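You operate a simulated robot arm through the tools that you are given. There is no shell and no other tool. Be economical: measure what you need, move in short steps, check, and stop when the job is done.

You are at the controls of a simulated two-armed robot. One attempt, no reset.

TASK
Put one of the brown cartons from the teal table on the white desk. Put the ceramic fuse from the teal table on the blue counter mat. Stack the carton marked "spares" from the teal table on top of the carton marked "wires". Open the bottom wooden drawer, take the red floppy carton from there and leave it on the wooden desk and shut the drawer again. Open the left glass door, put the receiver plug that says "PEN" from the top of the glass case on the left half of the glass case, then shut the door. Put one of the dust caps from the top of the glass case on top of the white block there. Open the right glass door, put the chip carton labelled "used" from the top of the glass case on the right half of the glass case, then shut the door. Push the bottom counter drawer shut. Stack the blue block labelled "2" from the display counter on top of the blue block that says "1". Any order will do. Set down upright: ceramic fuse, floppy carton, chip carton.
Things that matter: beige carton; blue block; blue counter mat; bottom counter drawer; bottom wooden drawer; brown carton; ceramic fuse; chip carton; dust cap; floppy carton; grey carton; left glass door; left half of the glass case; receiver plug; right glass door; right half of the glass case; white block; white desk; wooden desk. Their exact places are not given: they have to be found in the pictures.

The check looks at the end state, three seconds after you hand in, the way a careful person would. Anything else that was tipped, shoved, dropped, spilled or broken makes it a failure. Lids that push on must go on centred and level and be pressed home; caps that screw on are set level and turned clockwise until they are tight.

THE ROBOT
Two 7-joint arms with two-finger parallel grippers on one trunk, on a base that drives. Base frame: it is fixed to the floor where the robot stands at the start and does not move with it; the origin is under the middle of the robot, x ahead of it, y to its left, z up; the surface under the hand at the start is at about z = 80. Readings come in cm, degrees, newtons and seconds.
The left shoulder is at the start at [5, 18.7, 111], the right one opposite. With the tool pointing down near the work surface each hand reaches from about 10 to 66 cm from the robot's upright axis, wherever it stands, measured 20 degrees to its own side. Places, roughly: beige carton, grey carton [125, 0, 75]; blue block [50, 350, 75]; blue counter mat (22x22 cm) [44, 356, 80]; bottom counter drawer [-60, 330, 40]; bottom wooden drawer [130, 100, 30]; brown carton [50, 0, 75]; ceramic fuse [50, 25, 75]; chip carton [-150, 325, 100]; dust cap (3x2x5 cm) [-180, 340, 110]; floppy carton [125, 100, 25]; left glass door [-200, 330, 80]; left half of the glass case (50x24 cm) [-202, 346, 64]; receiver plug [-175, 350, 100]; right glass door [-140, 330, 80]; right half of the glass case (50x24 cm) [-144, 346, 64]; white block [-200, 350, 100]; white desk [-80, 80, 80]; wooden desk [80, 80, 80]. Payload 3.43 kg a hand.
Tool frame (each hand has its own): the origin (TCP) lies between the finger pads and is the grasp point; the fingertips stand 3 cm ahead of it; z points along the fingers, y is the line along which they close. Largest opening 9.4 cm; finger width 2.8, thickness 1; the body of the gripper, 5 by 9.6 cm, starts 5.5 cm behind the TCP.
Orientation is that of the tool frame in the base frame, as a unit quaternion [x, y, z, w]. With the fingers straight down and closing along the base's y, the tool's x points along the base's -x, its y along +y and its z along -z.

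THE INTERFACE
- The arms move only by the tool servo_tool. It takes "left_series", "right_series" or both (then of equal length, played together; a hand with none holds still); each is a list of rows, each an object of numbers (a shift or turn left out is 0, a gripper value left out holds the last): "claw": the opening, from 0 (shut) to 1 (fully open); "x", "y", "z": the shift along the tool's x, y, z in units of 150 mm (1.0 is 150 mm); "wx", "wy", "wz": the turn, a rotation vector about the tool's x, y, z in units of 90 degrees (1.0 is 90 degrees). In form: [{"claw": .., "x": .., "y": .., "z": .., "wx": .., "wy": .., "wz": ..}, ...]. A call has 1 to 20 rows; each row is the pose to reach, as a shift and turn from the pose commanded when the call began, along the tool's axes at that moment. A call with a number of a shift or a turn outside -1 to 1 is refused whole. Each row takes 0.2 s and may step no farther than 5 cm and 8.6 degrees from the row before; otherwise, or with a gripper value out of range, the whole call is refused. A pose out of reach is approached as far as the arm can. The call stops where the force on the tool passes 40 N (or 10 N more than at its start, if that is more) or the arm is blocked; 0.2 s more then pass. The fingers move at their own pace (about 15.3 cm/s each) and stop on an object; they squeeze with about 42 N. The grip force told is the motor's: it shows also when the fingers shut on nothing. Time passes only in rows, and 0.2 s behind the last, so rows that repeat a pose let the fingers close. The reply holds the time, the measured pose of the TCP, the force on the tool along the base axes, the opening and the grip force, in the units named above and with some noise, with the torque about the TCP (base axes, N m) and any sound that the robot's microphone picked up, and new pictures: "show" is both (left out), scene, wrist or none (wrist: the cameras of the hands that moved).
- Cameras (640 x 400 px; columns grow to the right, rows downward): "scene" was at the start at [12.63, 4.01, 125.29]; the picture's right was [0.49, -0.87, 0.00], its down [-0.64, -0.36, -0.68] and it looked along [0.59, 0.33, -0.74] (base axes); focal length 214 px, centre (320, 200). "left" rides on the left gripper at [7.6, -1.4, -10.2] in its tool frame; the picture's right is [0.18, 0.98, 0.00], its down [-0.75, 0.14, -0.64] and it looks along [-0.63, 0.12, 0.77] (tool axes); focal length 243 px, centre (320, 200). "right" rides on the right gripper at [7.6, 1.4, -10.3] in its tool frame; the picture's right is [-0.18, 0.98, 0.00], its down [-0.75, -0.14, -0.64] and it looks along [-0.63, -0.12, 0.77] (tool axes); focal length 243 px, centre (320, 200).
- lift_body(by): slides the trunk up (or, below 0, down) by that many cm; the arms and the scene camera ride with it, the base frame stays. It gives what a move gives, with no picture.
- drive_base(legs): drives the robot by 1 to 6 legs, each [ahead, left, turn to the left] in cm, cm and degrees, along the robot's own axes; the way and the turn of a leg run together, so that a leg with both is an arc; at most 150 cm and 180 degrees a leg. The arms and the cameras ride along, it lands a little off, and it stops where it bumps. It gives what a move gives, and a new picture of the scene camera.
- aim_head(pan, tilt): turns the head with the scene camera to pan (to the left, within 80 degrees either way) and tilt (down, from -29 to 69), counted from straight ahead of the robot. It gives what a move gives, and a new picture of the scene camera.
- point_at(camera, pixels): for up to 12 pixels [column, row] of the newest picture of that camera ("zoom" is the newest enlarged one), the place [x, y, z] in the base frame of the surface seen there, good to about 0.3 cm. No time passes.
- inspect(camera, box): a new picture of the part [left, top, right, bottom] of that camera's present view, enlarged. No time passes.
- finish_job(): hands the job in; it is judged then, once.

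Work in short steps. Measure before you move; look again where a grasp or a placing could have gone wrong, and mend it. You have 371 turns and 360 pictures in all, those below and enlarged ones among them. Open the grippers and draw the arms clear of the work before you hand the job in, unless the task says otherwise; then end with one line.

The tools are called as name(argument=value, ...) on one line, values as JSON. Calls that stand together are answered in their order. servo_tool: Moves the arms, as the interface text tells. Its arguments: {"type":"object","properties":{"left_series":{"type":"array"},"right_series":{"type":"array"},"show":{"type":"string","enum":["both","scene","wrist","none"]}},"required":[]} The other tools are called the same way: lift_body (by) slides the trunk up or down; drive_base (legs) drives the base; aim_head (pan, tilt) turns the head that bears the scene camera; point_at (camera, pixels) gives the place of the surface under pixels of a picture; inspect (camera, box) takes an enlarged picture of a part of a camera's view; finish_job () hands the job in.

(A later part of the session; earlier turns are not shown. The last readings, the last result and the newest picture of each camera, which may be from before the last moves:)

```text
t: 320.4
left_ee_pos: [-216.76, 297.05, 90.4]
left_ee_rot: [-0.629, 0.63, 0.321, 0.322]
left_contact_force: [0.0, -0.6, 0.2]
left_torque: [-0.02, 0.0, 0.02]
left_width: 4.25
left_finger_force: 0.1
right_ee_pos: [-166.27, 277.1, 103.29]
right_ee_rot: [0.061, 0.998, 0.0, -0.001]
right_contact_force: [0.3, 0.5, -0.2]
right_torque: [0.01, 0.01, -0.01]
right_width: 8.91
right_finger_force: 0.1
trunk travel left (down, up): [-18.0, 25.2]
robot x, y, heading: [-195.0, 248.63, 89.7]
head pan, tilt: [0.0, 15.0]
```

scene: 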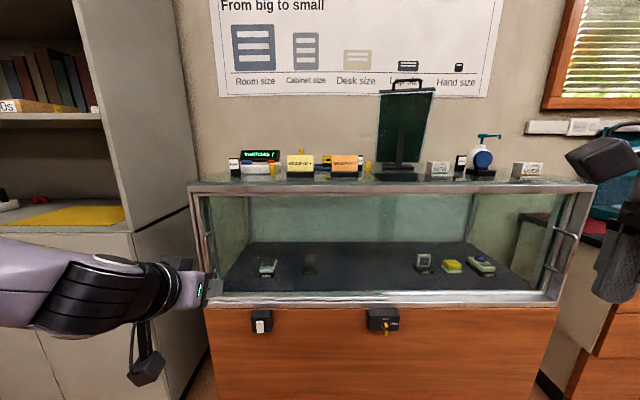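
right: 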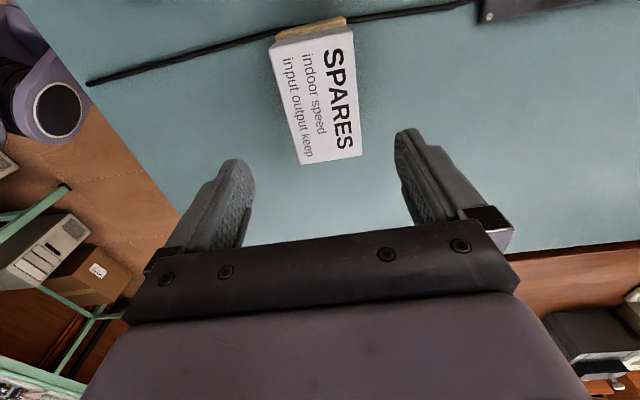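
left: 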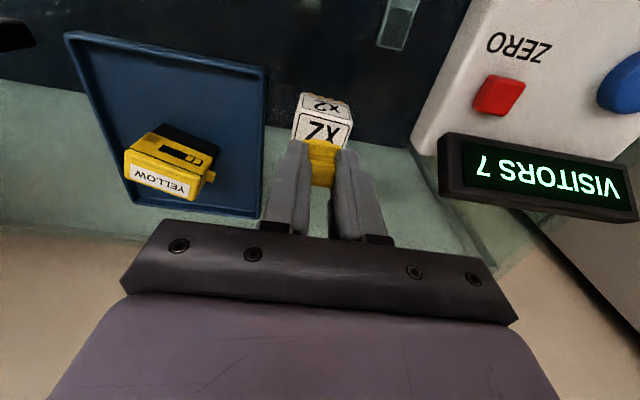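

Good posture (54° pitch). The left handle is near; I test the left door: strafe left 11.8, lower trunk 7, and approach 20 cm.

lift_body(by=-7)

drive_base(legs=[[0, 11.8, 0], [17, 0, 0]])

aim_head(pan=25, tilt=25)

inspect(camera="left", box=[0, 0, 640, 400])

```text
t: 321.5
left_ee_pos: [-216.91, 297.16, 83.42]
left_ee_rot: [0.63, -0.63, -0.322, -0.322]
left_contact_force: [0.2, -0.5, 0.3]
left_torque: [-0.03, -0.01, -0.01]
left_width: 4.24
left_finger_force: 0.0
right_ee_pos: [-166.29, 277.09, 96.39]
right_ee_rot: [0.06, 0.998, 0.001, 0.001]
right_contact_force: [0.0, -0.9, 0.3]
right_torque: [0.06, 0.0, 0.0]
right_width: 8.93
right_finger_force: 0.1
trunk travel left (down, up): [-11.0, 32.2]
robot x, y, heading: [-195.01, 248.58, 89.6]
head pan, tilt: [0.0, 15.0]
```

```text
t: 324.3
left_ee_pos: [-228.94, 313.91, 83.49]
left_ee_rot: [0.632, -0.628, -0.322, -0.321]
left_contact_force: [-0.6, -0.9, 0.5]
left_torque: [0.0, 0.0, -0.03]
left_width: 4.22
left_finger_force: 0.1
right_ee_pos: [-178.18, 294.17, 96.39]
right_ee_rot: [0.057, 0.998, 0.001, -0.001]
right_contact_force: [-0.5, 0.1, -0.3]
right_torque: [-0.03, -0.03, 0.0]
right_width: 8.91
right_finger_force: 0.0
trunk travel left (down, up): [-11.0, 32.2]
robot x, y, heading: [-206.68, 265.85, 90.0]
head pan, tilt: [0.0, 15.0]
```

scene: 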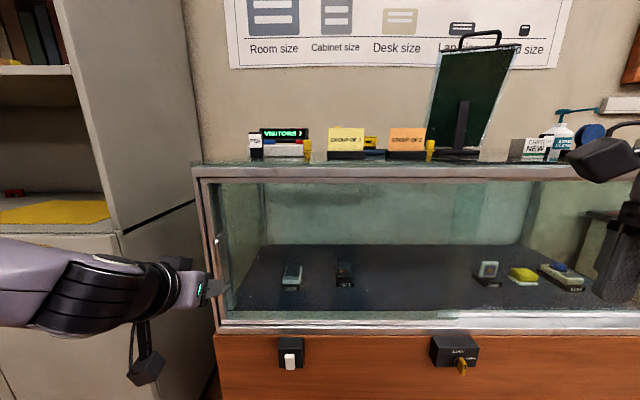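

```text
t: 325.1
left_ee_pos: [-228.83, 313.88, 83.46]
left_ee_rot: [0.632, -0.627, -0.323, -0.32]
left_contact_force: [0.0, 0.3, -0.9]
left_torque: [0.01, -0.01, 0.01]
left_width: 4.24
left_finger_force: 0.0
right_ee_pos: [-178.0, 293.99, 96.35]
right_ee_rot: [0.058, 0.998, 0.002, -0.001]
right_contact_force: [0.1, 0.6, 0.6]
right_torque: [-0.01, 0.04, 0.03]
right_width: 8.95
right_finger_force: 0.0
trunk travel left (down, up): [-11.0, 32.2]
robot x, y, heading: [-207.21, 265.17, 90.0]
head pan, tilt: [25.0, 25.0]
```

scene: 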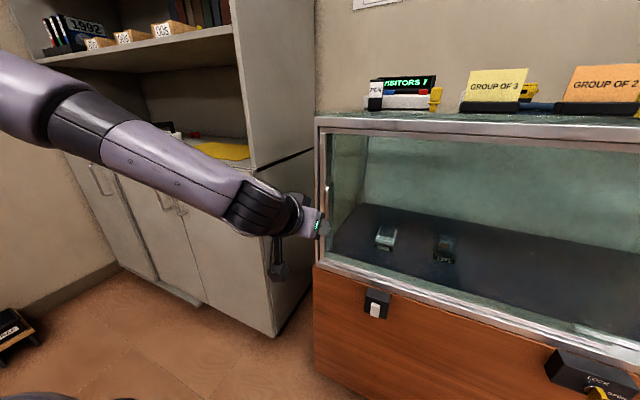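

```text
1.00 times, centred on (320, 200) of left (not enlarged: the box is as wide or as high as the picture)
```

zoom: 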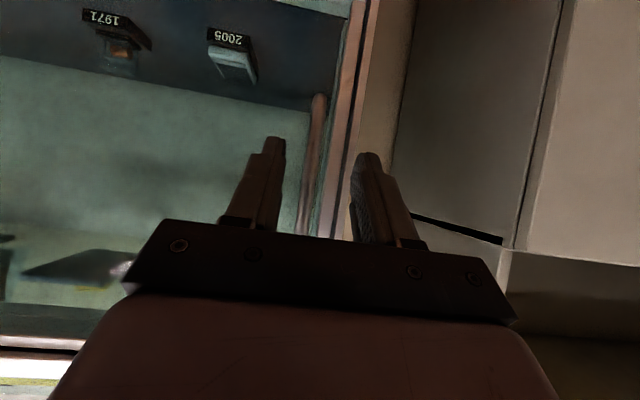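

Bar lies between the fingers. Check cabinet clearance.

point_at(camera="scene", pixels=[[312, 150], [275, 330], [310, 270], [314, 215], [328, 195]])

```text
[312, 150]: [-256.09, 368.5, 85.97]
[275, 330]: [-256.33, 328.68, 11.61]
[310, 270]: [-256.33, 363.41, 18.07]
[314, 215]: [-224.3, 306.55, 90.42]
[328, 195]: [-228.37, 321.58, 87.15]
```

servo_tool(left_series=[{"x": -0.1, "z": 0.14}, {"x": -0.2, "z": 0.27}, {"x": -0.256, "z": 0.35}], show="wrist")

```text
t: 325.9
left_ee_pos: [-228.84, 320.39, 83.52]
left_ee_rot: [0.632, -0.627, -0.323, -0.32]
left_contact_force: [0.0, 0.1, -0.6]
left_torque: [-0.01, 0.0, -0.03]
left_width: 4.25
left_finger_force: 0.2
right_ee_pos: [-178.14, 294.2, 96.39]
right_ee_rot: [0.058, 0.998, 0.002, 0.0]
right_contact_force: [-0.4, -0.2, 0.0]
right_torque: [-0.02, -0.01, 0.05]
right_width: 8.94
right_finger_force: 0.0
trunk travel left (down, up): [-11.0, 32.2]
robot x, y, heading: [-206.84, 265.67, 89.9]
head pan, tilt: [25.0, 25.0]
```

left: 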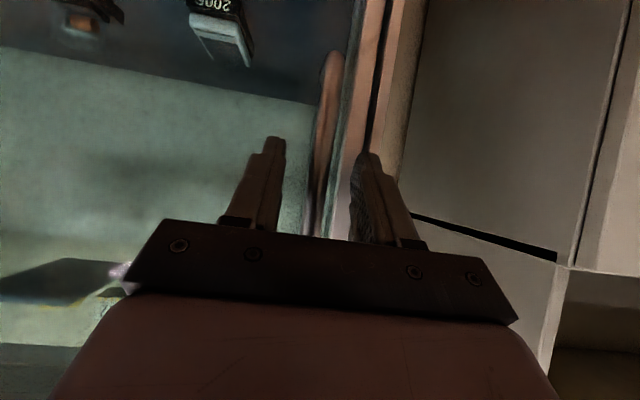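

Straddling the bar. Push right 6 cm gently to test if the door slides.

servo_tool(left_series=[{"y": -0.1}, {"y": -0.2}, {"y": -0.3}, {"y": -0.4}], show="both")

```text
t: 326.9
left_ee_pos: [-222.96, 320.35, 83.33]
left_ee_rot: [0.632, -0.628, -0.322, -0.32]
left_contact_force: [0.1, 0.5, 0.3]
left_torque: [0.0, -0.02, 0.0]
left_width: 4.26
left_finger_force: 0.1
right_ee_pos: [-178.1, 294.12, 96.43]
right_ee_rot: [0.059, 0.998, 0.001, -0.001]
right_contact_force: [0.6, 0.1, -0.5]
right_torque: [0.03, 0.01, 0.01]
right_width: 8.92
right_finger_force: 0.0
trunk travel left (down, up): [-11.0, 32.2]
robot x, y, heading: [-206.67, 265.21, 90.3]
head pan, tilt: [25.0, 25.0]
```

scene: 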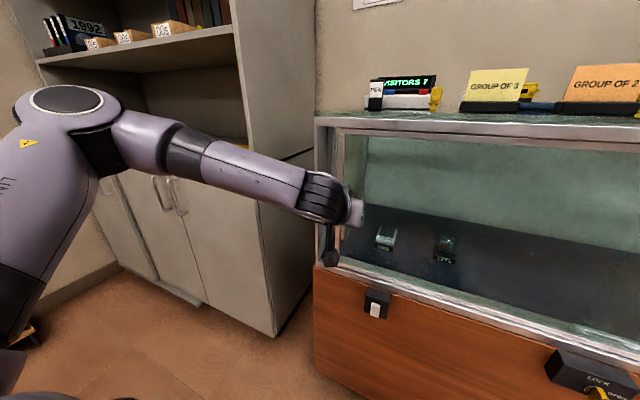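
left: 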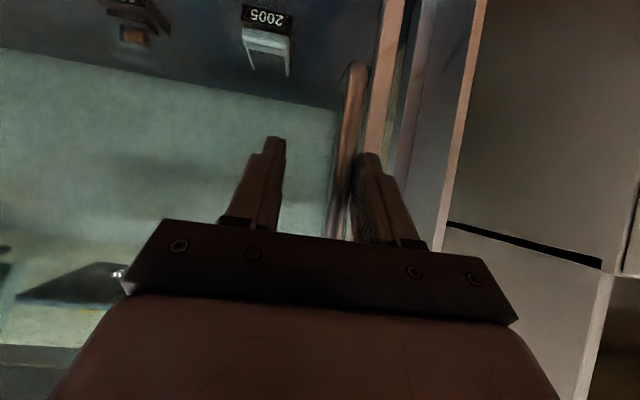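

The door slides freely. Open it: strafe right 44 cm with the bar captured.

drive_base(legs=[[0, -44, 0]])

```text
t: 331.4
left_ee_pos: [-179.91, 320.62, 83.35]
left_ee_rot: [0.644, -0.614, -0.334, -0.31]
left_contact_force: [-14.4, -8.1, 4.4]
left_torque: [0.19, 0.06, 0.37]
left_width: 5.07
left_finger_force: 7.3
right_ee_pos: [-133.53, 294.08, 96.45]
right_ee_rot: [0.057, 0.998, 0.002, 0.0]
right_contact_force: [-0.2, -0.4, -0.5]
right_torque: [0.0, 0.0, 0.0]
right_width: 8.96
right_finger_force: 0.0
trunk travel left (down, up): [-11.0, 32.2]
robot x, y, heading: [-162.14, 265.36, 90.4]
head pan, tilt: [25.0, 25.0]
stopped in leg 1: the force on the tool passed its limit at 43 N (the readings are from after the stop); the commanded pose is now the measured one
```

scene: 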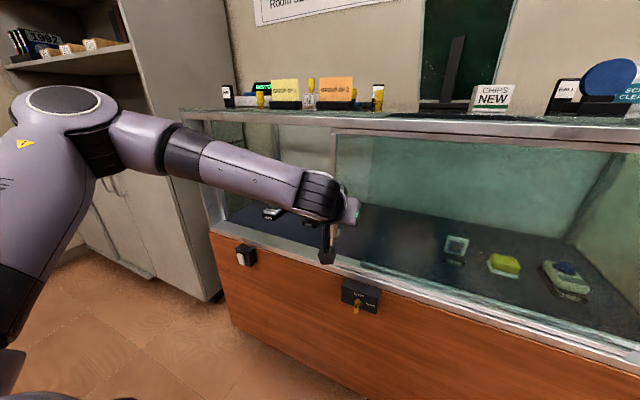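

Door is fully open (opening x≈-230…-184). Withdraw the hand.

servo_tool(left_series=[{"y": 0.05}, {"y": 0.05, "x": 0.1, "z": -0.14}, {"y": 0.05, "x": 0.2, "z": -0.28}, {"y": 0.05, "x": 0.3, "z": -0.42}, {"y": 0.05, "x": 0.4, "z": -0.56}], show="none")

drive_base(legs=[[-15, 0, 0]])

lift_body(by=32)

aim_head(pan=40, tilt=20)

```text
t: 332.6
left_ee_pos: [-179.65, 310.4, 83.42]
left_ee_rot: [0.642, -0.617, -0.332, -0.312]
left_contact_force: [0.6, 0.9, -1.0]
left_torque: [-0.03, -0.02, -0.02]
left_width: 4.22
left_finger_force: 0.1
right_ee_pos: [-133.4, 294.12, 96.27]
right_ee_rot: [0.058, 0.998, 0.002, -0.001]
right_contact_force: [-0.8, -0.4, -0.3]
right_torque: [-0.04, -0.04, -0.02]
right_width: 8.92
right_finger_force: 0.0
trunk travel left (down, up): [-11.0, 32.2]
robot x, y, heading: [-162.09, 265.18, 90.4]
head pan, tilt: [25.0, 25.0]
```

```text
t: 333.9
left_ee_pos: [-179.78, 295.44, 83.37]
left_ee_rot: [0.643, -0.616, -0.332, -0.31]
left_contact_force: [-0.4, 0.4, -0.8]
left_torque: [0.0, 0.0, -0.02]
left_width: 4.24
left_finger_force: 0.0
right_ee_pos: [-133.39, 279.23, 96.43]
right_ee_rot: [0.057, 0.998, 0.002, -0.001]
right_contact_force: [0.3, -0.4, -0.2]
right_torque: [-0.02, -0.02, -0.01]
right_width: 8.95
right_finger_force: 0.1
trunk travel left (down, up): [-11.0, 32.2]
robot x, y, heading: [-161.83, 250.6, 90.3]
head pan, tilt: [25.0, 25.0]
```

scene: 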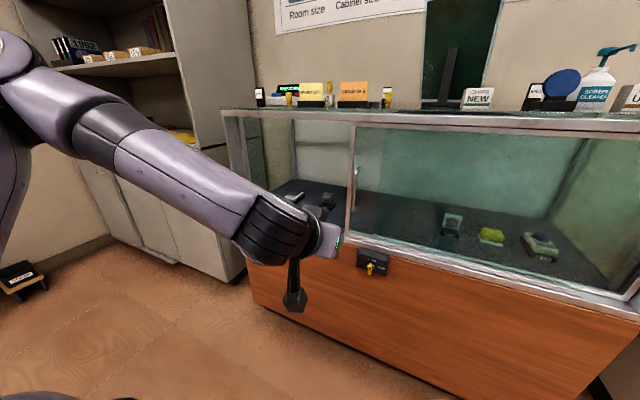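

```text
t: 337.1
left_ee_pos: [-179.72, 295.5, 115.45]
left_ee_rot: [0.643, -0.616, -0.333, -0.31]
left_contact_force: [-0.1, -0.1, 0.0]
left_torque: [0.01, 0.0, -0.01]
left_width: 4.25
left_finger_force: 0.1
right_ee_pos: [-133.34, 279.05, 128.32]
right_ee_rot: [0.056, 0.998, 0.001, 0.0]
right_contact_force: [0.7, -0.2, 1.0]
right_torque: [-0.01, 0.02, -0.01]
right_width: 8.9
right_finger_force: 0.1
trunk travel left (down, up): [-43.0, 0.2]
robot x, y, heading: [-162.22, 250.51, 90.4]
head pan, tilt: [25.0, 25.0]
```

```text
t: 337.9
left_ee_pos: [-179.65, 295.5, 115.43]
left_ee_rot: [0.643, -0.616, -0.333, -0.311]
left_contact_force: [-0.8, -0.2, 0.7]
left_torque: [-0.02, 0.02, -0.03]
left_width: 4.24
left_finger_force: 0.1
right_ee_pos: [-133.28, 279.21, 128.38]
right_ee_rot: [0.057, 0.998, 0.001, -0.001]
right_contact_force: [0.5, -0.2, -0.5]
right_torque: [0.0, 0.03, 0.01]
right_width: 8.95
right_finger_force: 0.0
trunk travel left (down, up): [-43.0, 0.2]
robot x, y, heading: [-161.92, 250.26, 90.2]
head pan, tilt: [40.0, 20.0]
```

scene: 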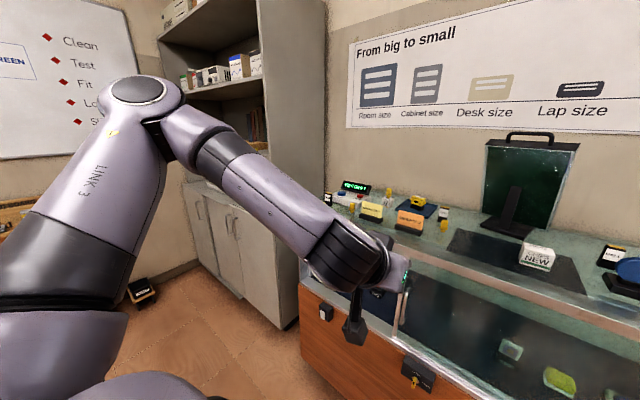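

Strafe left 42 cm toward the PEN plug and straighten the hand's small yaw.

servo_tool(left_series=[{"wx": 0.025, "wz": 0.018, "claw": 0.5}], show="none")

drive_base(legs=[[8, 42, 0]])

aim_head(pan=20, tilt=20)

inspect(camera="scene", box=[260, 120, 420, 220])

```text
t: 338.3
left_ee_pos: [-179.87, 295.44, 115.42]
left_ee_rot: [-0.628, 0.632, 0.323, 0.319]
left_contact_force: [-0.2, -0.3, -0.5]
left_torque: [0.02, 0.03, 0.03]
left_width: 4.69
left_finger_force: 0.1
right_ee_pos: [-133.46, 279.26, 128.28]
right_ee_rot: [0.056, 0.998, 0.0, -0.001]
right_contact_force: [0.4, 0.7, 0.6]
right_torque: [-0.01, -0.02, 0.01]
right_width: 8.94
right_finger_force: 0.0
trunk travel left (down, up): [-43.0, 0.2]
robot x, y, heading: [-162.46, 250.17, 90.4]
head pan, tilt: [40.0, 20.0]
```

```text
t: 342.3
left_ee_pos: [-220.1, 303.28, 115.44]
left_ee_rot: [-0.629, 0.631, 0.325, 0.318]
left_contact_force: [-0.9, -0.5, -0.6]
left_torque: [-0.02, -0.01, -0.01]
left_width: 4.68
left_finger_force: 0.0
right_ee_pos: [-173.64, 287.03, 128.33]
right_ee_rot: [0.055, 0.998, 0.001, -0.001]
right_contact_force: [-0.4, -0.8, 0.4]
right_torque: [0.01, -0.01, -0.02]
right_width: 8.92
right_finger_force: 0.0
trunk travel left (down, up): [-43.0, 0.2]
robot x, y, heading: [-202.31, 258.21, 90.6]
head pan, tilt: [40.0, 20.0]
```

scene: 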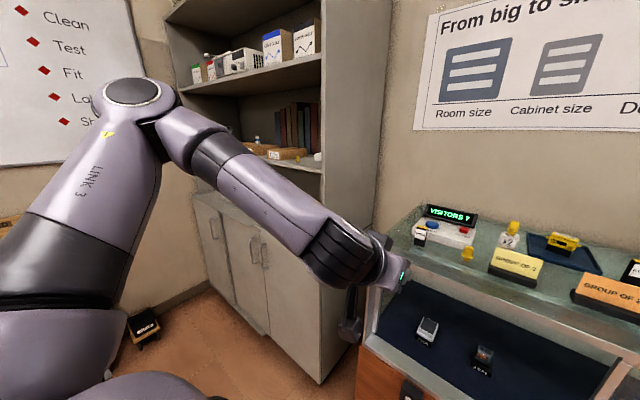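

```text
t: 343.2
left_ee_pos: [-220.17, 303.2, 115.38]
left_ee_rot: [-0.629, 0.631, 0.325, 0.318]
left_contact_force: [-0.1, -0.5, 0.0]
left_torque: [0.01, 0.0, -0.05]
left_width: 4.67
left_finger_force: 0.1
right_ee_pos: [-173.7, 286.85, 128.41]
right_ee_rot: [0.055, 0.998, 0.001, 0.0]
right_contact_force: [-0.3, 0.0, 0.5]
right_torque: [0.02, 0.0, 0.01]
right_width: 8.94
right_finger_force: 0.0
trunk travel left (down, up): [-43.0, 0.2]
robot x, y, heading: [-202.17, 258.05, 90.3]
head pan, tilt: [20.0, 20.0]
```

scene: 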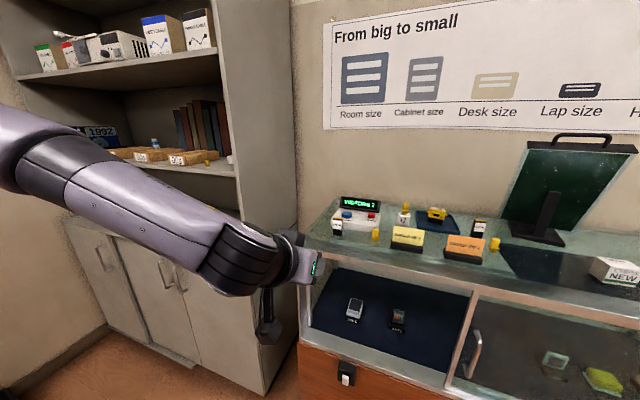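

```text
4.00 times, centred on (340, 170) of scene
```

zoom: 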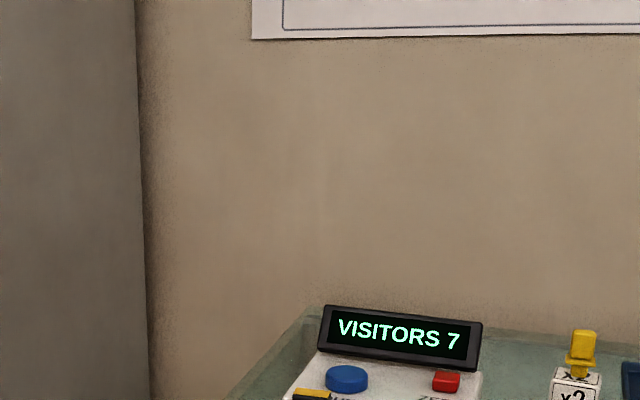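

inspect(camera="scene", box=[310, 200, 390, 250])

point_at(camera="zoom", pixels=[[200, 160], [170, 165], [245, 175], [205, 155], [215, 220], [255, 170], [235, 155], [215, 275], [180, 270]])

```text
8.00 times, centred on (350, 225) of scene
```

zoom: 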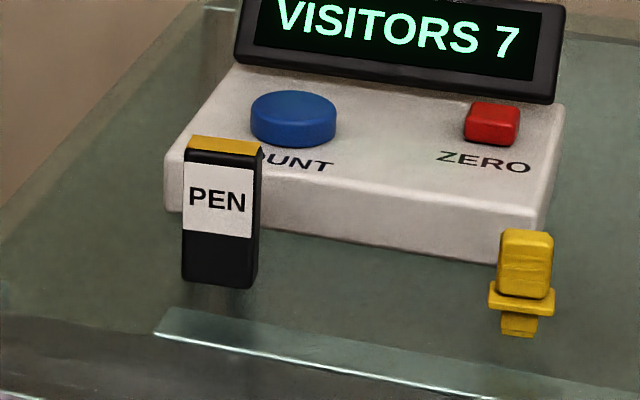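

```text
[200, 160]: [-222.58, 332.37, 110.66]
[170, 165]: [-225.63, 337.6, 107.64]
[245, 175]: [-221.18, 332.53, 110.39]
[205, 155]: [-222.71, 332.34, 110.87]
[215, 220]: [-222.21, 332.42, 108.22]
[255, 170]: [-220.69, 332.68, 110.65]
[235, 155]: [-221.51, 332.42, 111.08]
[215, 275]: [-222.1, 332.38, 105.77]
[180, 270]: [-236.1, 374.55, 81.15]
```

PEN centre ≈ (-222.0,333.1), z 105.3–111. Drive 20 cm ahead then approach along the tool axis.

drive_base(legs=[[20, 0, 0]])

```text
t: 344.8
left_ee_pos: [-220.38, 322.6, 115.38]
left_ee_rot: [-0.63, 0.631, 0.325, 0.317]
left_contact_force: [0.8, 0.5, 0.2]
left_torque: [0.04, -0.01, -0.01]
left_width: 4.7
left_finger_force: 0.0
right_ee_pos: [-173.87, 306.5, 128.31]
right_ee_rot: [0.056, 0.998, 0.002, 0.0]
right_contact_force: [0.0, -0.2, -0.6]
right_torque: [-0.03, -0.02, -0.01]
right_width: 8.9
right_finger_force: 0.0
trunk travel left (down, up): [-43.0, 0.2]
robot x, y, heading: [-202.29, 277.28, 90.7]
head pan, tilt: [20.0, 20.0]
```

scene: 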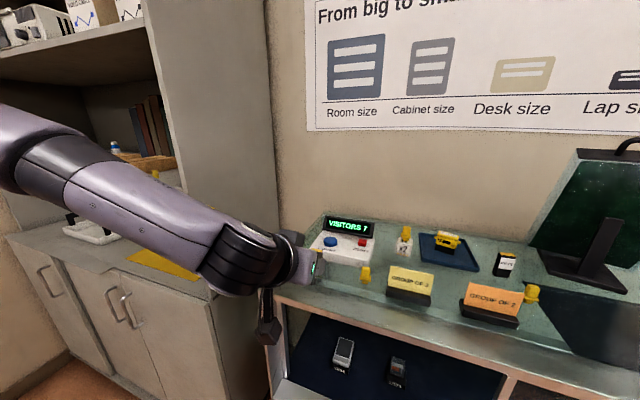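

servo_tool(left_series=[{"y": 0.107}, {"x": -0.02, "y": 0.107, "z": 0.2}, {"x": -0.04, "y": 0.107, "z": 0.35}], show="wrist")

```text
t: 345.6
left_ee_pos: [-222.06, 327.07, 113.07]
left_ee_rot: [-0.63, 0.631, 0.325, 0.317]
left_contact_force: [-0.7, 0.3, -0.4]
left_torque: [0.01, 0.01, -0.05]
left_width: 4.7
left_finger_force: 0.0
right_ee_pos: [-173.87, 306.5, 128.32]
right_ee_rot: [0.055, 0.998, 0.001, -0.001]
right_contact_force: [-1.1, -0.4, 0.0]
right_torque: [-0.01, 0.01, 0.0]
right_width: 8.95
right_finger_force: 0.1
trunk travel left (down, up): [-43.0, 0.2]
robot x, y, heading: [-202.32, 277.64, 90.5]
head pan, tilt: [20.0, 20.0]
```

left: 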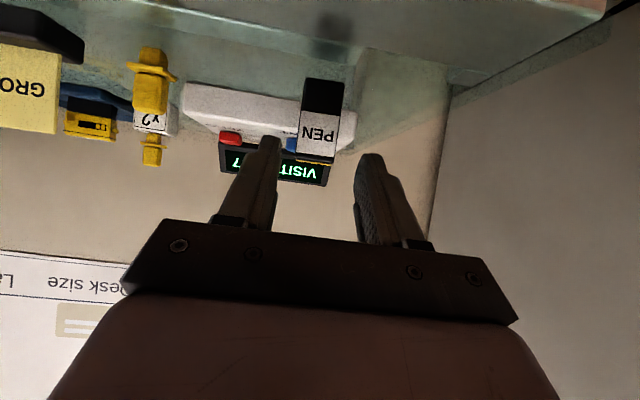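

servo_tool(left_series=[{"x": -0.01, "z": 0.16}, {"x": -0.02, "z": 0.32}, {"x": -0.025, "z": 0.477}], show="wrist")

inspect(camera="scene", box=[270, 210, 390, 290])

```text
t: 346.4
left_ee_pos: [-222.13, 333.03, 108.88]
left_ee_rot: [-0.629, 0.631, 0.324, 0.318]
left_contact_force: [0.4, 0.5, 0.8]
left_torque: [-0.03, 0.05, -0.02]
left_width: 4.72
left_finger_force: 0.1
right_ee_pos: [-173.86, 306.48, 128.31]
right_ee_rot: [0.055, 0.999, 0.001, -0.001]
right_contact_force: [0.8, -0.9, -0.3]
right_torque: [-0.01, 0.0, 0.01]
right_width: 8.93
right_finger_force: 0.0
trunk travel left (down, up): [-43.0, 0.2]
robot x, y, heading: [-202.46, 277.73, 90.5]
head pan, tilt: [20.0, 20.0]
```

left: 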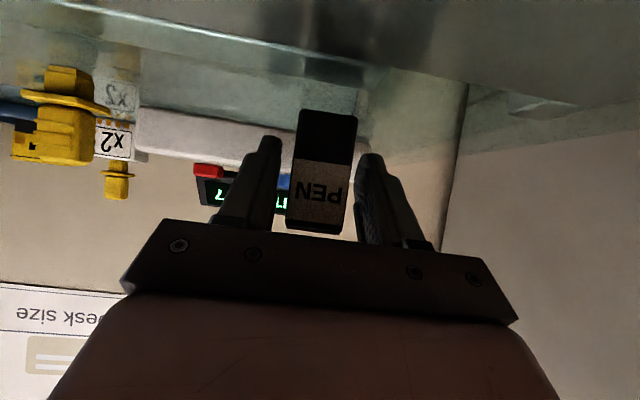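

```text
5.00 times, centred on (330, 250) of scene
```

zoom: 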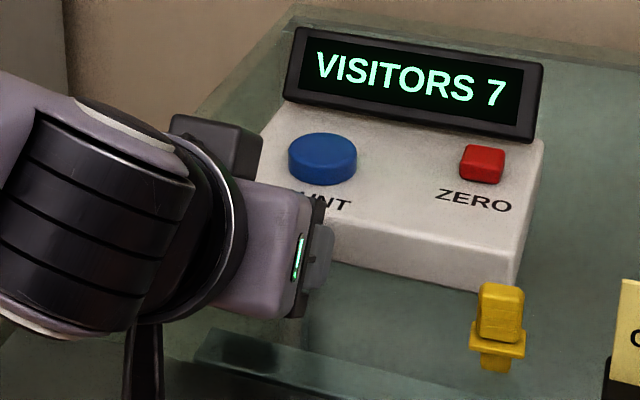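

Close and lift straight up.

servo_tool(left_series=[{"claw": 0}, {"claw": 0}, {"claw": 0}, {"x": -0.14, "z": -0.1}, {"x": -0.27, "z": -0.2}, {"x": -0.4, "z": -0.3}, {"x": -0.54, "z": -0.393}], show="wrist")

```text
t: 347.9
left_ee_pos: [-222.0, 332.93, 118.91]
left_ee_rot: [-0.629, 0.631, 0.324, 0.318]
left_contact_force: [-0.3, 0.1, 0.0]
left_torque: [-0.02, -0.01, -0.01]
left_width: 3.31
left_finger_force: 42.2
right_ee_pos: [-173.94, 306.48, 128.35]
right_ee_rot: [0.055, 0.998, 0.001, -0.001]
right_contact_force: [0.0, -0.3, 0.6]
right_torque: [0.0, 0.03, -0.03]
right_width: 8.94
right_finger_force: 0.1
trunk travel left (down, up): [-43.0, 0.2]
robot x, y, heading: [-202.39, 277.43, 90.2]
head pan, tilt: [20.0, 20.0]
```

left: 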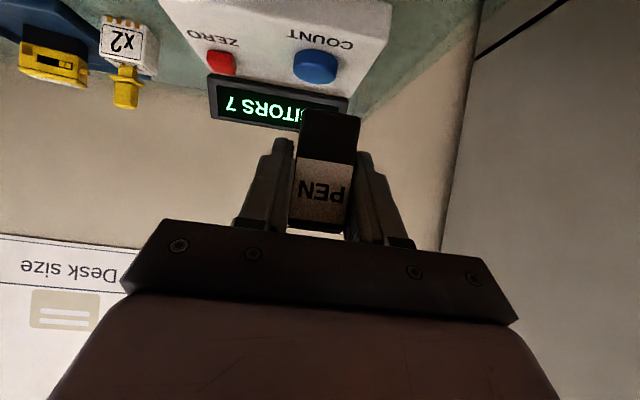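

PEN held (3.3 cm). Back off 28 cm, then look at the interior.

drive_base(legs=[[-30, 0, 0]])

lift_body(by=-20)

aim_head(pan=5, tilt=25)

```text
t: 350.0
left_ee_pos: [-221.39, 303.61, 118.98]
left_ee_rot: [-0.627, 0.633, 0.324, 0.318]
left_contact_force: [1.1, -0.1, -0.6]
left_torque: [0.04, 0.0, -0.01]
left_width: 3.3
left_finger_force: 42.5
right_ee_pos: [-173.62, 276.72, 128.35]
right_ee_rot: [0.059, 0.998, 0.001, -0.001]
right_contact_force: [0.2, -0.5, 0.0]
right_torque: [0.02, -0.01, -0.01]
right_width: 8.94
right_finger_force: 0.1
trunk travel left (down, up): [-43.0, 0.2]
robot x, y, heading: [-202.16, 248.02, 90.1]
head pan, tilt: [20.0, 20.0]
```

scene: 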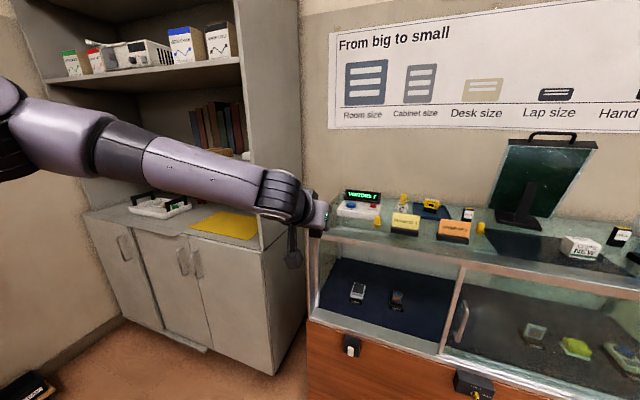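

```text
t: 352.1
left_ee_pos: [-221.44, 303.59, 98.83]
left_ee_rot: [-0.627, 0.633, 0.323, 0.319]
left_contact_force: [-0.3, 0.0, -0.9]
left_torque: [-0.01, 0.01, -0.03]
left_width: 3.27
left_finger_force: 42.6
right_ee_pos: [-173.48, 276.84, 108.39]
right_ee_rot: [0.057, 0.998, 0.001, -0.002]
right_contact_force: [-0.3, -0.6, 0.3]
right_torque: [0.0, 0.0, 0.01]
right_width: 8.92
right_finger_force: 0.1
trunk travel left (down, up): [-23.0, 20.2]
robot x, y, heading: [-201.83, 247.66, 90.0]
head pan, tilt: [20.0, 20.0]
```

```text
t: 352.9
left_ee_pos: [-221.35, 303.67, 99.0]
left_ee_rot: [-0.627, 0.633, 0.324, 0.319]
left_contact_force: [1.3, 0.7, -0.7]
left_torque: [0.0, 0.0, 0.01]
left_width: 3.29
left_finger_force: 42.3
right_ee_pos: [-173.51, 276.74, 108.42]
right_ee_rot: [0.058, 0.998, 0.001, -0.001]
right_contact_force: [-0.4, 0.4, -0.1]
right_torque: [0.0, -0.02, -0.01]
right_width: 8.91
right_finger_force: 0.0
trunk travel left (down, up): [-23.0, 20.2]
robot x, y, heading: [-202.21, 248.1, 90.0]
head pan, tilt: [5.0, 25.0]
```

scene: 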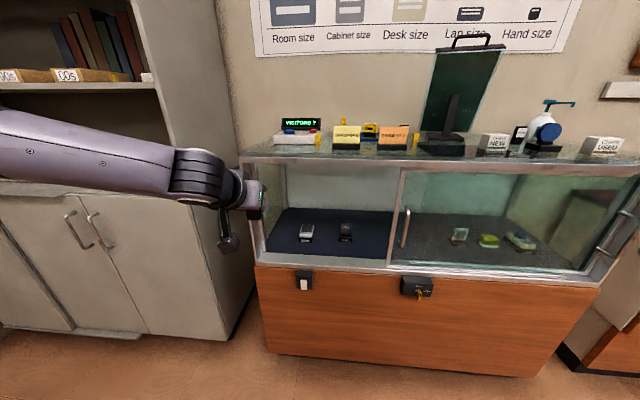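

inspect(camera="scene", box=[240, 160, 420, 273])

point_at(camera="scene", pixels=[[305, 232], [306, 241], [345, 230], [345, 239], [325, 235], [365, 235], [375, 250], [280, 250], [320, 262], [370, 215], [300, 210], [375, 257]])

```text
3.54 times, centred on (330, 216) of scene
```

zoom: 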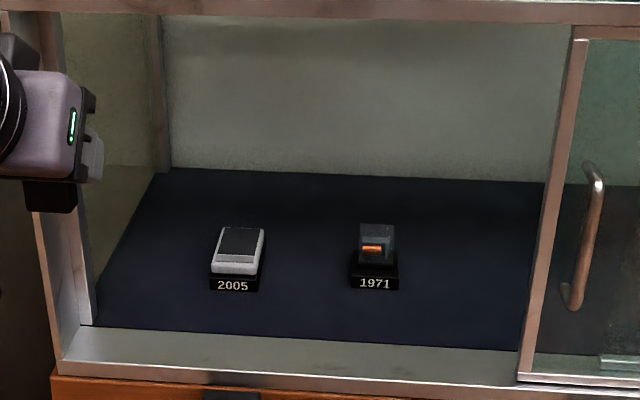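

```text
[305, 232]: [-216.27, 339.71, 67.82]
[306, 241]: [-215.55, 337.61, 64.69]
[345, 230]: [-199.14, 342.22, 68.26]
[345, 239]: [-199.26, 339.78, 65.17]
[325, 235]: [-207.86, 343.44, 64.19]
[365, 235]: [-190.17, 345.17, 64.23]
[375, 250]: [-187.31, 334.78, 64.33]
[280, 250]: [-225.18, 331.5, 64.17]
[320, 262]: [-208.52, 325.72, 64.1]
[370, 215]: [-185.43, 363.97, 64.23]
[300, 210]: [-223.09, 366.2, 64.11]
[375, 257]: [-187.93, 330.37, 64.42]
```

Floor z=64.2; gap between items "2005" and "1971" is x -212…-202. Target PEN at (-207.1,337.5). Strafe right 14.3, lower arm and trunk.

drive_base(legs=[[0, -14.3, 0]])

servo_tool(left_series=[{"x": 0.2, "z": 0.15}, {"x": 0.4, "z": 0.29}, {"x": 0.6, "z": 0.44}, {"x": 0.81, "z": 0.59}], show="none")

lift_body(by=-13.5)

```text
t: 354.8
left_ee_pos: [-207.27, 303.58, 98.76]
left_ee_rot: [-0.628, 0.633, 0.324, 0.317]
left_contact_force: [-1.2, 0.3, -0.6]
left_torque: [-0.01, -0.03, -0.04]
left_width: 3.32
left_finger_force: 42.3
right_ee_pos: [-159.42, 276.83, 108.27]
right_ee_rot: [0.058, 0.998, 0.001, -0.001]
right_contact_force: [0.1, -0.5, -0.5]
right_torque: [-0.04, 0.02, 0.01]
right_width: 8.93
right_finger_force: 0.1
trunk travel left (down, up): [-23.0, 20.2]
robot x, y, heading: [-187.91, 247.98, 90.1]
head pan, tilt: [5.0, 25.0]
```

scene: 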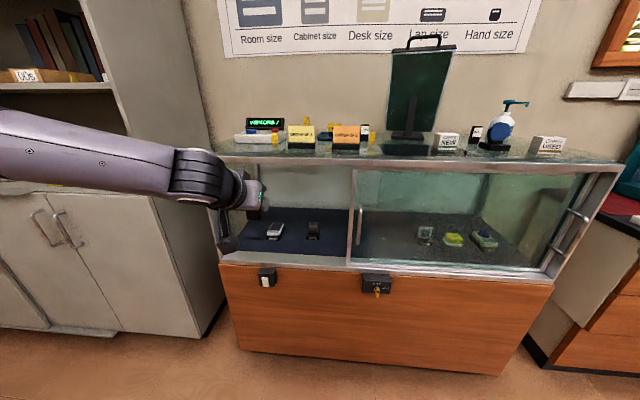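

```text
t: 355.8
left_ee_pos: [-207.37, 303.96, 83.75]
left_ee_rot: [-0.627, 0.633, 0.323, 0.319]
left_contact_force: [-0.2, 0.3, -1.2]
left_torque: [0.0, 0.0, -0.01]
left_width: 3.32
left_finger_force: 42.4
right_ee_pos: [-159.43, 276.91, 108.3]
right_ee_rot: [0.058, 0.998, 0.0, -0.001]
right_contact_force: [0.0, 0.2, 0.0]
right_torque: [0.02, 0.03, -0.01]
right_width: 8.93
right_finger_force: 0.1
trunk travel left (down, up): [-23.0, 20.2]
robot x, y, heading: [-187.77, 248.04, 90.1]
head pan, tilt: [5.0, 25.0]
```

```text
t: 357.4
left_ee_pos: [-207.39, 303.89, 70.33]
left_ee_rot: [-0.628, 0.632, 0.324, 0.318]
left_contact_force: [0.6, 0.3, 0.9]
left_torque: [-0.03, -0.01, -0.04]
left_width: 3.32
left_finger_force: 42.8
right_ee_pos: [-159.32, 276.72, 94.81]
right_ee_rot: [0.057, 0.998, 0.001, 0.0]
right_contact_force: [-0.2, -0.3, 0.0]
right_torque: [-0.03, -0.01, -0.03]
right_width: 8.92
right_finger_force: 0.1
trunk travel left (down, up): [-9.5, 33.7]
robot x, y, heading: [-187.85, 248.47, 90.4]
head pan, tilt: [5.0, 25.0]
```

Drive in 24 cm, then check.

drive_base(legs=[[24, 0, 0]])

inspect(camera="left", box=[0, 0, 640, 400])

```text
t: 359.2
left_ee_pos: [-207.45, 327.31, 70.38]
left_ee_rot: [-0.627, 0.633, 0.323, 0.319]
left_contact_force: [0.7, 0.0, 0.1]
left_torque: [0.0, -0.02, 0.03]
left_width: 3.29
left_finger_force: 41.8
right_ee_pos: [-159.48, 300.17, 94.89]
right_ee_rot: [0.058, 0.998, 0.001, -0.001]
right_contact_force: [0.3, 0.6, 0.4]
right_torque: [0.01, -0.01, 0.01]
right_width: 8.93
right_finger_force: 0.1
trunk travel left (down, up): [-9.5, 33.7]
robot x, y, heading: [-188.1, 271.65, 90.4]
head pan, tilt: [5.0, 25.0]
```

scene: 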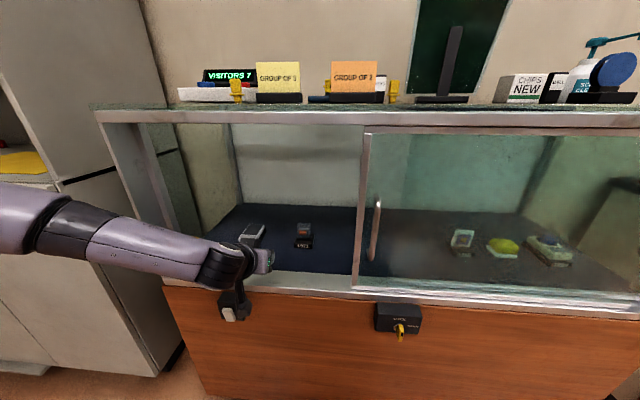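

```text
1.00 times, centred on (320, 200) of left (not enlarged: the box is as wide or as high as the picture)
```

zoom: 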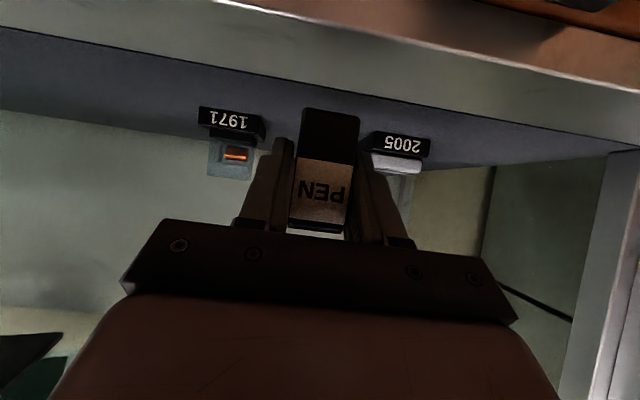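

drive_base(legs=[[9.5, 0, 0]])

inspect(camera="left", box=[0, 0, 640, 400])

```text
t: 360.3
left_ee_pos: [-207.4, 336.64, 70.23]
left_ee_rot: [-0.626, 0.634, 0.323, 0.319]
left_contact_force: [-0.4, -0.3, 0.2]
left_torque: [-0.03, 0.0, 0.02]
left_width: 3.3
left_finger_force: 41.9
right_ee_pos: [-159.48, 309.36, 94.77]
right_ee_rot: [0.058, 0.998, 0.001, -0.001]
right_contact_force: [0.0, -0.3, -0.1]
right_torque: [0.02, 0.0, -0.03]
right_width: 8.93
right_finger_force: 0.1
trunk travel left (down, up): [-9.5, 33.7]
robot x, y, heading: [-188.72, 280.55, 90.5]
head pan, tilt: [5.0, 25.0]
```

scene: 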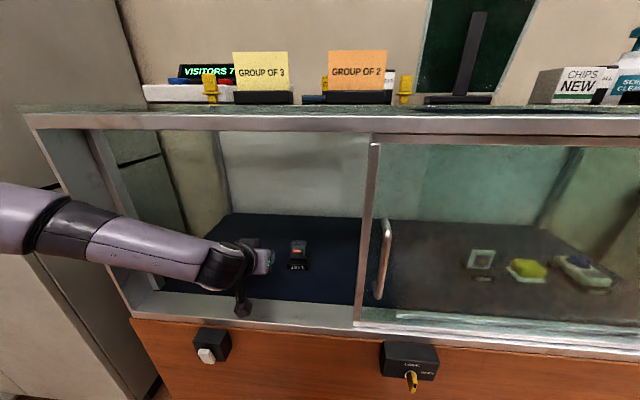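

```text
1.00 times, centred on (320, 200) of left (not enlarged: the box is as wide or as high as the picture)
```

zoom: 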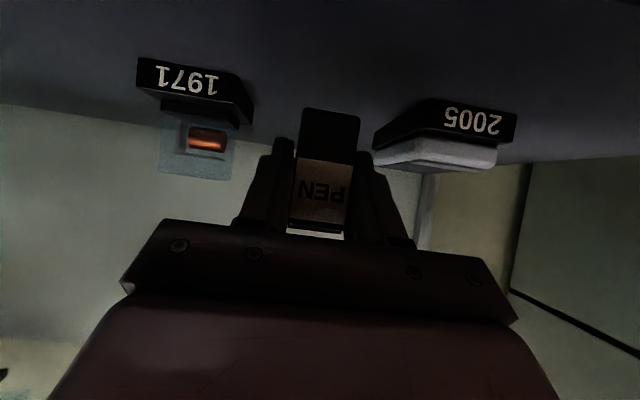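

point_at(camera="left", pixels=[[378, 140], [385, 160], [372, 165], [252, 120], [240, 95], [428, 105], [330, 115]])

```text
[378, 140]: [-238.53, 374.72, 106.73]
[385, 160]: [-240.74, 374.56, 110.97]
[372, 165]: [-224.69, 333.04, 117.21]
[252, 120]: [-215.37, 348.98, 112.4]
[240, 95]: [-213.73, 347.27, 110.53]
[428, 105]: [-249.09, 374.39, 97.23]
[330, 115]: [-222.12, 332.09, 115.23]
```

point_at(camera="zoom", pixels=[[378, 140], [385, 160], [425, 105], [252, 120], [240, 95], [330, 115], [235, 130], [395, 135]])

```text
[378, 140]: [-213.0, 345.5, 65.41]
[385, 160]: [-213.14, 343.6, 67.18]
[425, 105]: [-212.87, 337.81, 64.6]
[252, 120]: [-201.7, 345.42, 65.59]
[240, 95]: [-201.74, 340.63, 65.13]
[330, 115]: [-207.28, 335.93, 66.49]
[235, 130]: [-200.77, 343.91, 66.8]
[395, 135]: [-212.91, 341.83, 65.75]
```

Clearances ~2 cm both sides. Lower in small steps to contact.

servo_tool(left_series=[{"x": 0.05, "z": 0.035}, {"x": 0.09, "z": 0.065}, {"x": 0.11, "z": 0.08}], show="none")

servo_tool(left_series=[{"x": 0.008, "z": 0.006}, {"x": 0.016, "z": 0.012}], show="wrist")

```text
t: 361.1
left_ee_pos: [-207.83, 336.35, 68.77]
left_ee_rot: [-0.626, 0.634, 0.323, 0.318]
left_contact_force: [0.5, 0.0, 0.2]
left_torque: [-0.04, 0.02, 0.03]
left_width: 3.33
left_finger_force: 41.7
left hand out of reach, approached as far as the arm can: row 2, 3
right_ee_pos: [-159.35, 309.57, 94.77]
right_ee_rot: [0.058, 0.998, 0.0, -0.001]
right_contact_force: [0.6, 0.8, 0.2]
right_torque: [0.0, 0.0, 0.02]
right_width: 8.93
right_finger_force: 0.1
trunk travel left (down, up): [-9.5, 33.7]
robot x, y, heading: [-188.11, 280.76, 89.9]
head pan, tilt: [5.0, 25.0]
```

```text
t: 361.7
left_ee_pos: [-208.04, 336.33, 68.84]
left_ee_rot: [-0.627, 0.633, 0.324, 0.319]
left_contact_force: [-0.2, -0.5, -0.1]
left_torque: [0.01, 0.01, -0.04]
left_width: 3.27
left_finger_force: 41.8
right_ee_pos: [-159.45, 309.36, 94.78]
right_ee_rot: [0.058, 0.998, 0.001, -0.002]
right_contact_force: [0.3, 0.0, -0.4]
right_torque: [0.0, 0.02, 0.03]
right_width: 8.92
right_finger_force: 0.1
trunk travel left (down, up): [-9.5, 33.7]
robot x, y, heading: [-188.35, 281.03, 90.2]
head pan, tilt: [5.0, 25.0]
```

left: 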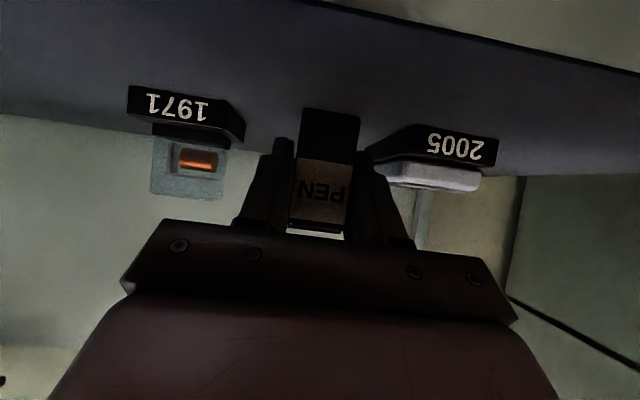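

Arm at its limit; use the trunk for the final centimetre, and shift 0.7 cm right.

servo_tool(left_series=[{"y": -0.047}], show="none")

lift_body(by=-0.8)

```text
t: 362.1
left_ee_pos: [-207.67, 335.96, 69.03]
left_ee_rot: [-0.626, 0.634, 0.323, 0.32]
left_contact_force: [0.1, -1.3, 0.2]
left_torque: [-0.05, 0.01, 0.03]
left_width: 3.32
left_finger_force: 42.1
left hand out of reach, approached as far as the arm can: row 1
right_ee_pos: [-159.56, 309.39, 94.73]
right_ee_rot: [0.058, 0.998, 0.001, -0.001]
right_contact_force: [-0.5, -0.9, -0.4]
right_torque: [0.0, 0.01, -0.01]
right_width: 8.93
right_finger_force: 0.0
trunk travel left (down, up): [-9.5, 33.7]
robot x, y, heading: [-188.09, 280.64, 90.1]
head pan, tilt: [5.0, 25.0]
```

```text
t: 362.7
left_ee_pos: [-207.65, 335.97, 68.26]
left_ee_rot: [-0.626, 0.633, 0.323, 0.319]
left_contact_force: [0.8, -0.2, 0.3]
left_torque: [-0.01, 0.01, 0.0]
left_width: 3.31
left_finger_force: 42.1
right_ee_pos: [-159.43, 309.43, 94.11]
right_ee_rot: [0.058, 0.998, 0.001, -0.001]
right_contact_force: [-0.5, -0.1, 0.4]
right_torque: [0.02, 0.02, -0.01]
right_width: 8.91
right_finger_force: 0.0
trunk travel left (down, up): [-8.7, 34.5]
robot x, y, heading: [-187.81, 280.67, 89.9]
head pan, tilt: [5.0, 25.0]
```

lift_body(by=-0.4)

lift_body(by=-0.3)

```text
t: 363.2
left_ee_pos: [-207.57, 336.14, 68.04]
left_ee_rot: [-0.626, 0.633, 0.324, 0.32]
left_contact_force: [-0.2, -1.4, 7.1]
left_torque: [-0.05, -0.05, -0.02]
left_width: 3.28
left_finger_force: 41.8
right_ee_pos: [-159.4, 309.47, 93.7]
right_ee_rot: [0.059, 0.998, 0.001, 0.0]
right_contact_force: [0.2, 0.4, 0.6]
right_torque: [0.05, 0.01, 0.0]
right_width: 8.95
right_finger_force: 0.1
trunk travel left (down, up): [-8.3, 34.9]
robot x, y, heading: [-188.14, 280.77, 90.1]
head pan, tilt: [5.0, 25.0]
```

```text
t: 363.7
left_ee_pos: [-207.6, 336.1, 68.04]
left_ee_rot: [-0.625, 0.632, 0.326, 0.322]
left_contact_force: [-0.7, -3.6, 23.3]
left_torque: [-0.18, -0.11, -0.02]
left_width: 3.32
left_finger_force: 41.6
right_ee_pos: [-159.42, 309.32, 93.25]
right_ee_rot: [0.058, 0.998, 0.002, -0.001]
right_contact_force: [0.2, -1.0, -0.1]
right_torque: [0.01, -0.04, -0.01]
right_width: 8.92
right_finger_force: 0.0
trunk travel left (down, up): [-8.0, 35.2]
robot x, y, heading: [-188.35, 280.82, 90.4]
head pan, tilt: [5.0, 25.0]
```

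Contact. Relieve 0.2 cm, open and withdraw backward.

lift_body(by=0.25)

servo_tool(left_series=[{"claw": 0.25}, {"claw": 0.5}, {"claw": 0.5}, {"z": -0.2}, {"z": -0.45}, {"z": -0.7}], show="wrist")

```text
t: 364.2
left_ee_pos: [-207.63, 336.08, 68.02]
left_ee_rot: [-0.626, 0.633, 0.324, 0.321]
left_contact_force: [0.3, 4.6, 17.4]
left_torque: [0.15, -0.14, 0.03]
left_width: 3.3
left_finger_force: 42.0
right_ee_pos: [-159.47, 309.35, 93.59]
right_ee_rot: [0.058, 0.998, 0.002, 0.0]
right_contact_force: [0.1, -0.9, 0.0]
right_torque: [-0.02, 0.0, -0.01]
right_width: 8.95
right_finger_force: 0.1
trunk travel left (down, up): [-8.3, 34.9]
robot x, y, heading: [-188.25, 280.79, 89.9]
head pan, tilt: [5.0, 25.0]
```

```text
t: 365.6
left_ee_pos: [-207.64, 327.38, 73.98]
left_ee_rot: [-0.627, 0.633, 0.323, 0.319]
left_contact_force: [-0.6, 0.3, -0.1]
left_torque: [0.01, 0.0, 0.02]
left_width: 4.7
left_finger_force: 0.0
right_ee_pos: [-159.53, 309.36, 93.53]
right_ee_rot: [0.059, 0.998, 0.001, -0.001]
right_contact_force: [0.3, 0.6, 0.3]
right_torque: [-0.03, 0.01, 0.0]
right_width: 8.93
right_finger_force: 0.0
trunk travel left (down, up): [-8.3, 34.9]
robot x, y, heading: [-188.12, 281.0, 90.2]
head pan, tilt: [5.0, 25.0]
```

left: 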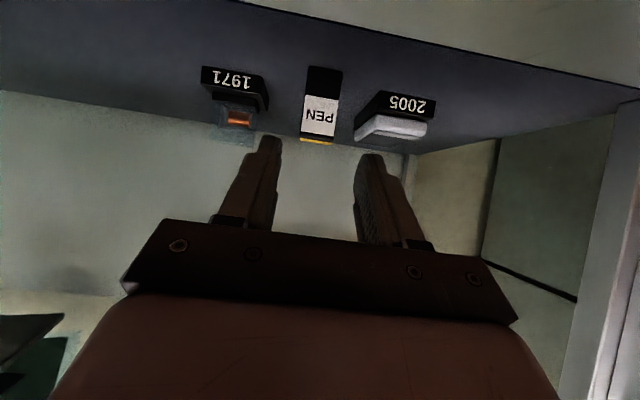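

PEN stands inside. Back out and raise to handle height; look at the door handle.

drive_base(legs=[[-25, 0, 0]])

lift_body(by=9.3)

inspect(camera="scene", box=[200, 160, 440, 310])

```text
t: 367.5
left_ee_pos: [-207.91, 302.33, 74.04]
left_ee_rot: [-0.629, 0.632, 0.324, 0.317]
left_contact_force: [0.6, 0.1, 0.1]
left_torque: [-0.01, 0.01, 0.01]
left_width: 4.7
left_finger_force: 0.0
right_ee_pos: [-159.52, 284.6, 93.63]
right_ee_rot: [0.056, 0.998, 0.0, -0.001]
right_contact_force: [-0.1, 0.3, -0.2]
right_torque: [0.01, 0.02, -0.01]
right_width: 8.93
right_finger_force: 0.0
trunk travel left (down, up): [-8.3, 34.9]
robot x, y, heading: [-187.89, 256.07, 90.5]
head pan, tilt: [5.0, 25.0]
```

scene: 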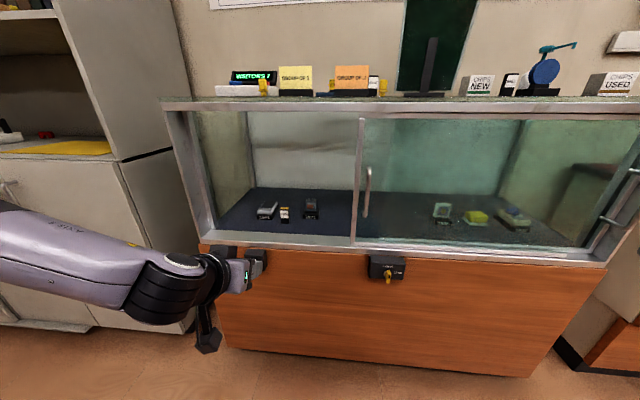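

```text
t: 368.8
left_ee_pos: [-207.78, 302.48, 83.41]
left_ee_rot: [-0.628, 0.631, 0.324, 0.318]
left_contact_force: [-0.3, 0.2, 0.0]
left_torque: [-0.01, -0.02, -0.03]
left_width: 4.71
left_finger_force: 0.1
right_ee_pos: [-159.55, 284.74, 102.92]
right_ee_rot: [0.056, 0.998, 0.001, -0.001]
right_contact_force: [-0.4, 0.4, 0.3]
right_torque: [-0.01, 0.01, 0.0]
right_width: 8.95
right_finger_force: 0.1
trunk travel left (down, up): [-17.6, 25.6]
robot x, y, heading: [-188.26, 255.98, 90.5]
head pan, tilt: [5.0, 25.0]
```

```text
2.67 times, centred on (320, 235) of scene
```

zoom: 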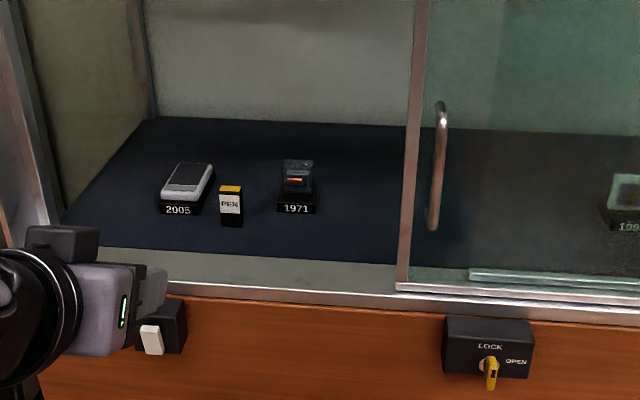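

point_at(camera="zoom", pixels=[[441, 120], [438, 160], [434, 210], [412, 200], [230, 215]])

```text
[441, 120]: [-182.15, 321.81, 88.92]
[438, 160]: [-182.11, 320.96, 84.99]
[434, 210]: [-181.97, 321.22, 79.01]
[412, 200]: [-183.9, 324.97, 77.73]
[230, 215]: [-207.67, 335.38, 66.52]
```

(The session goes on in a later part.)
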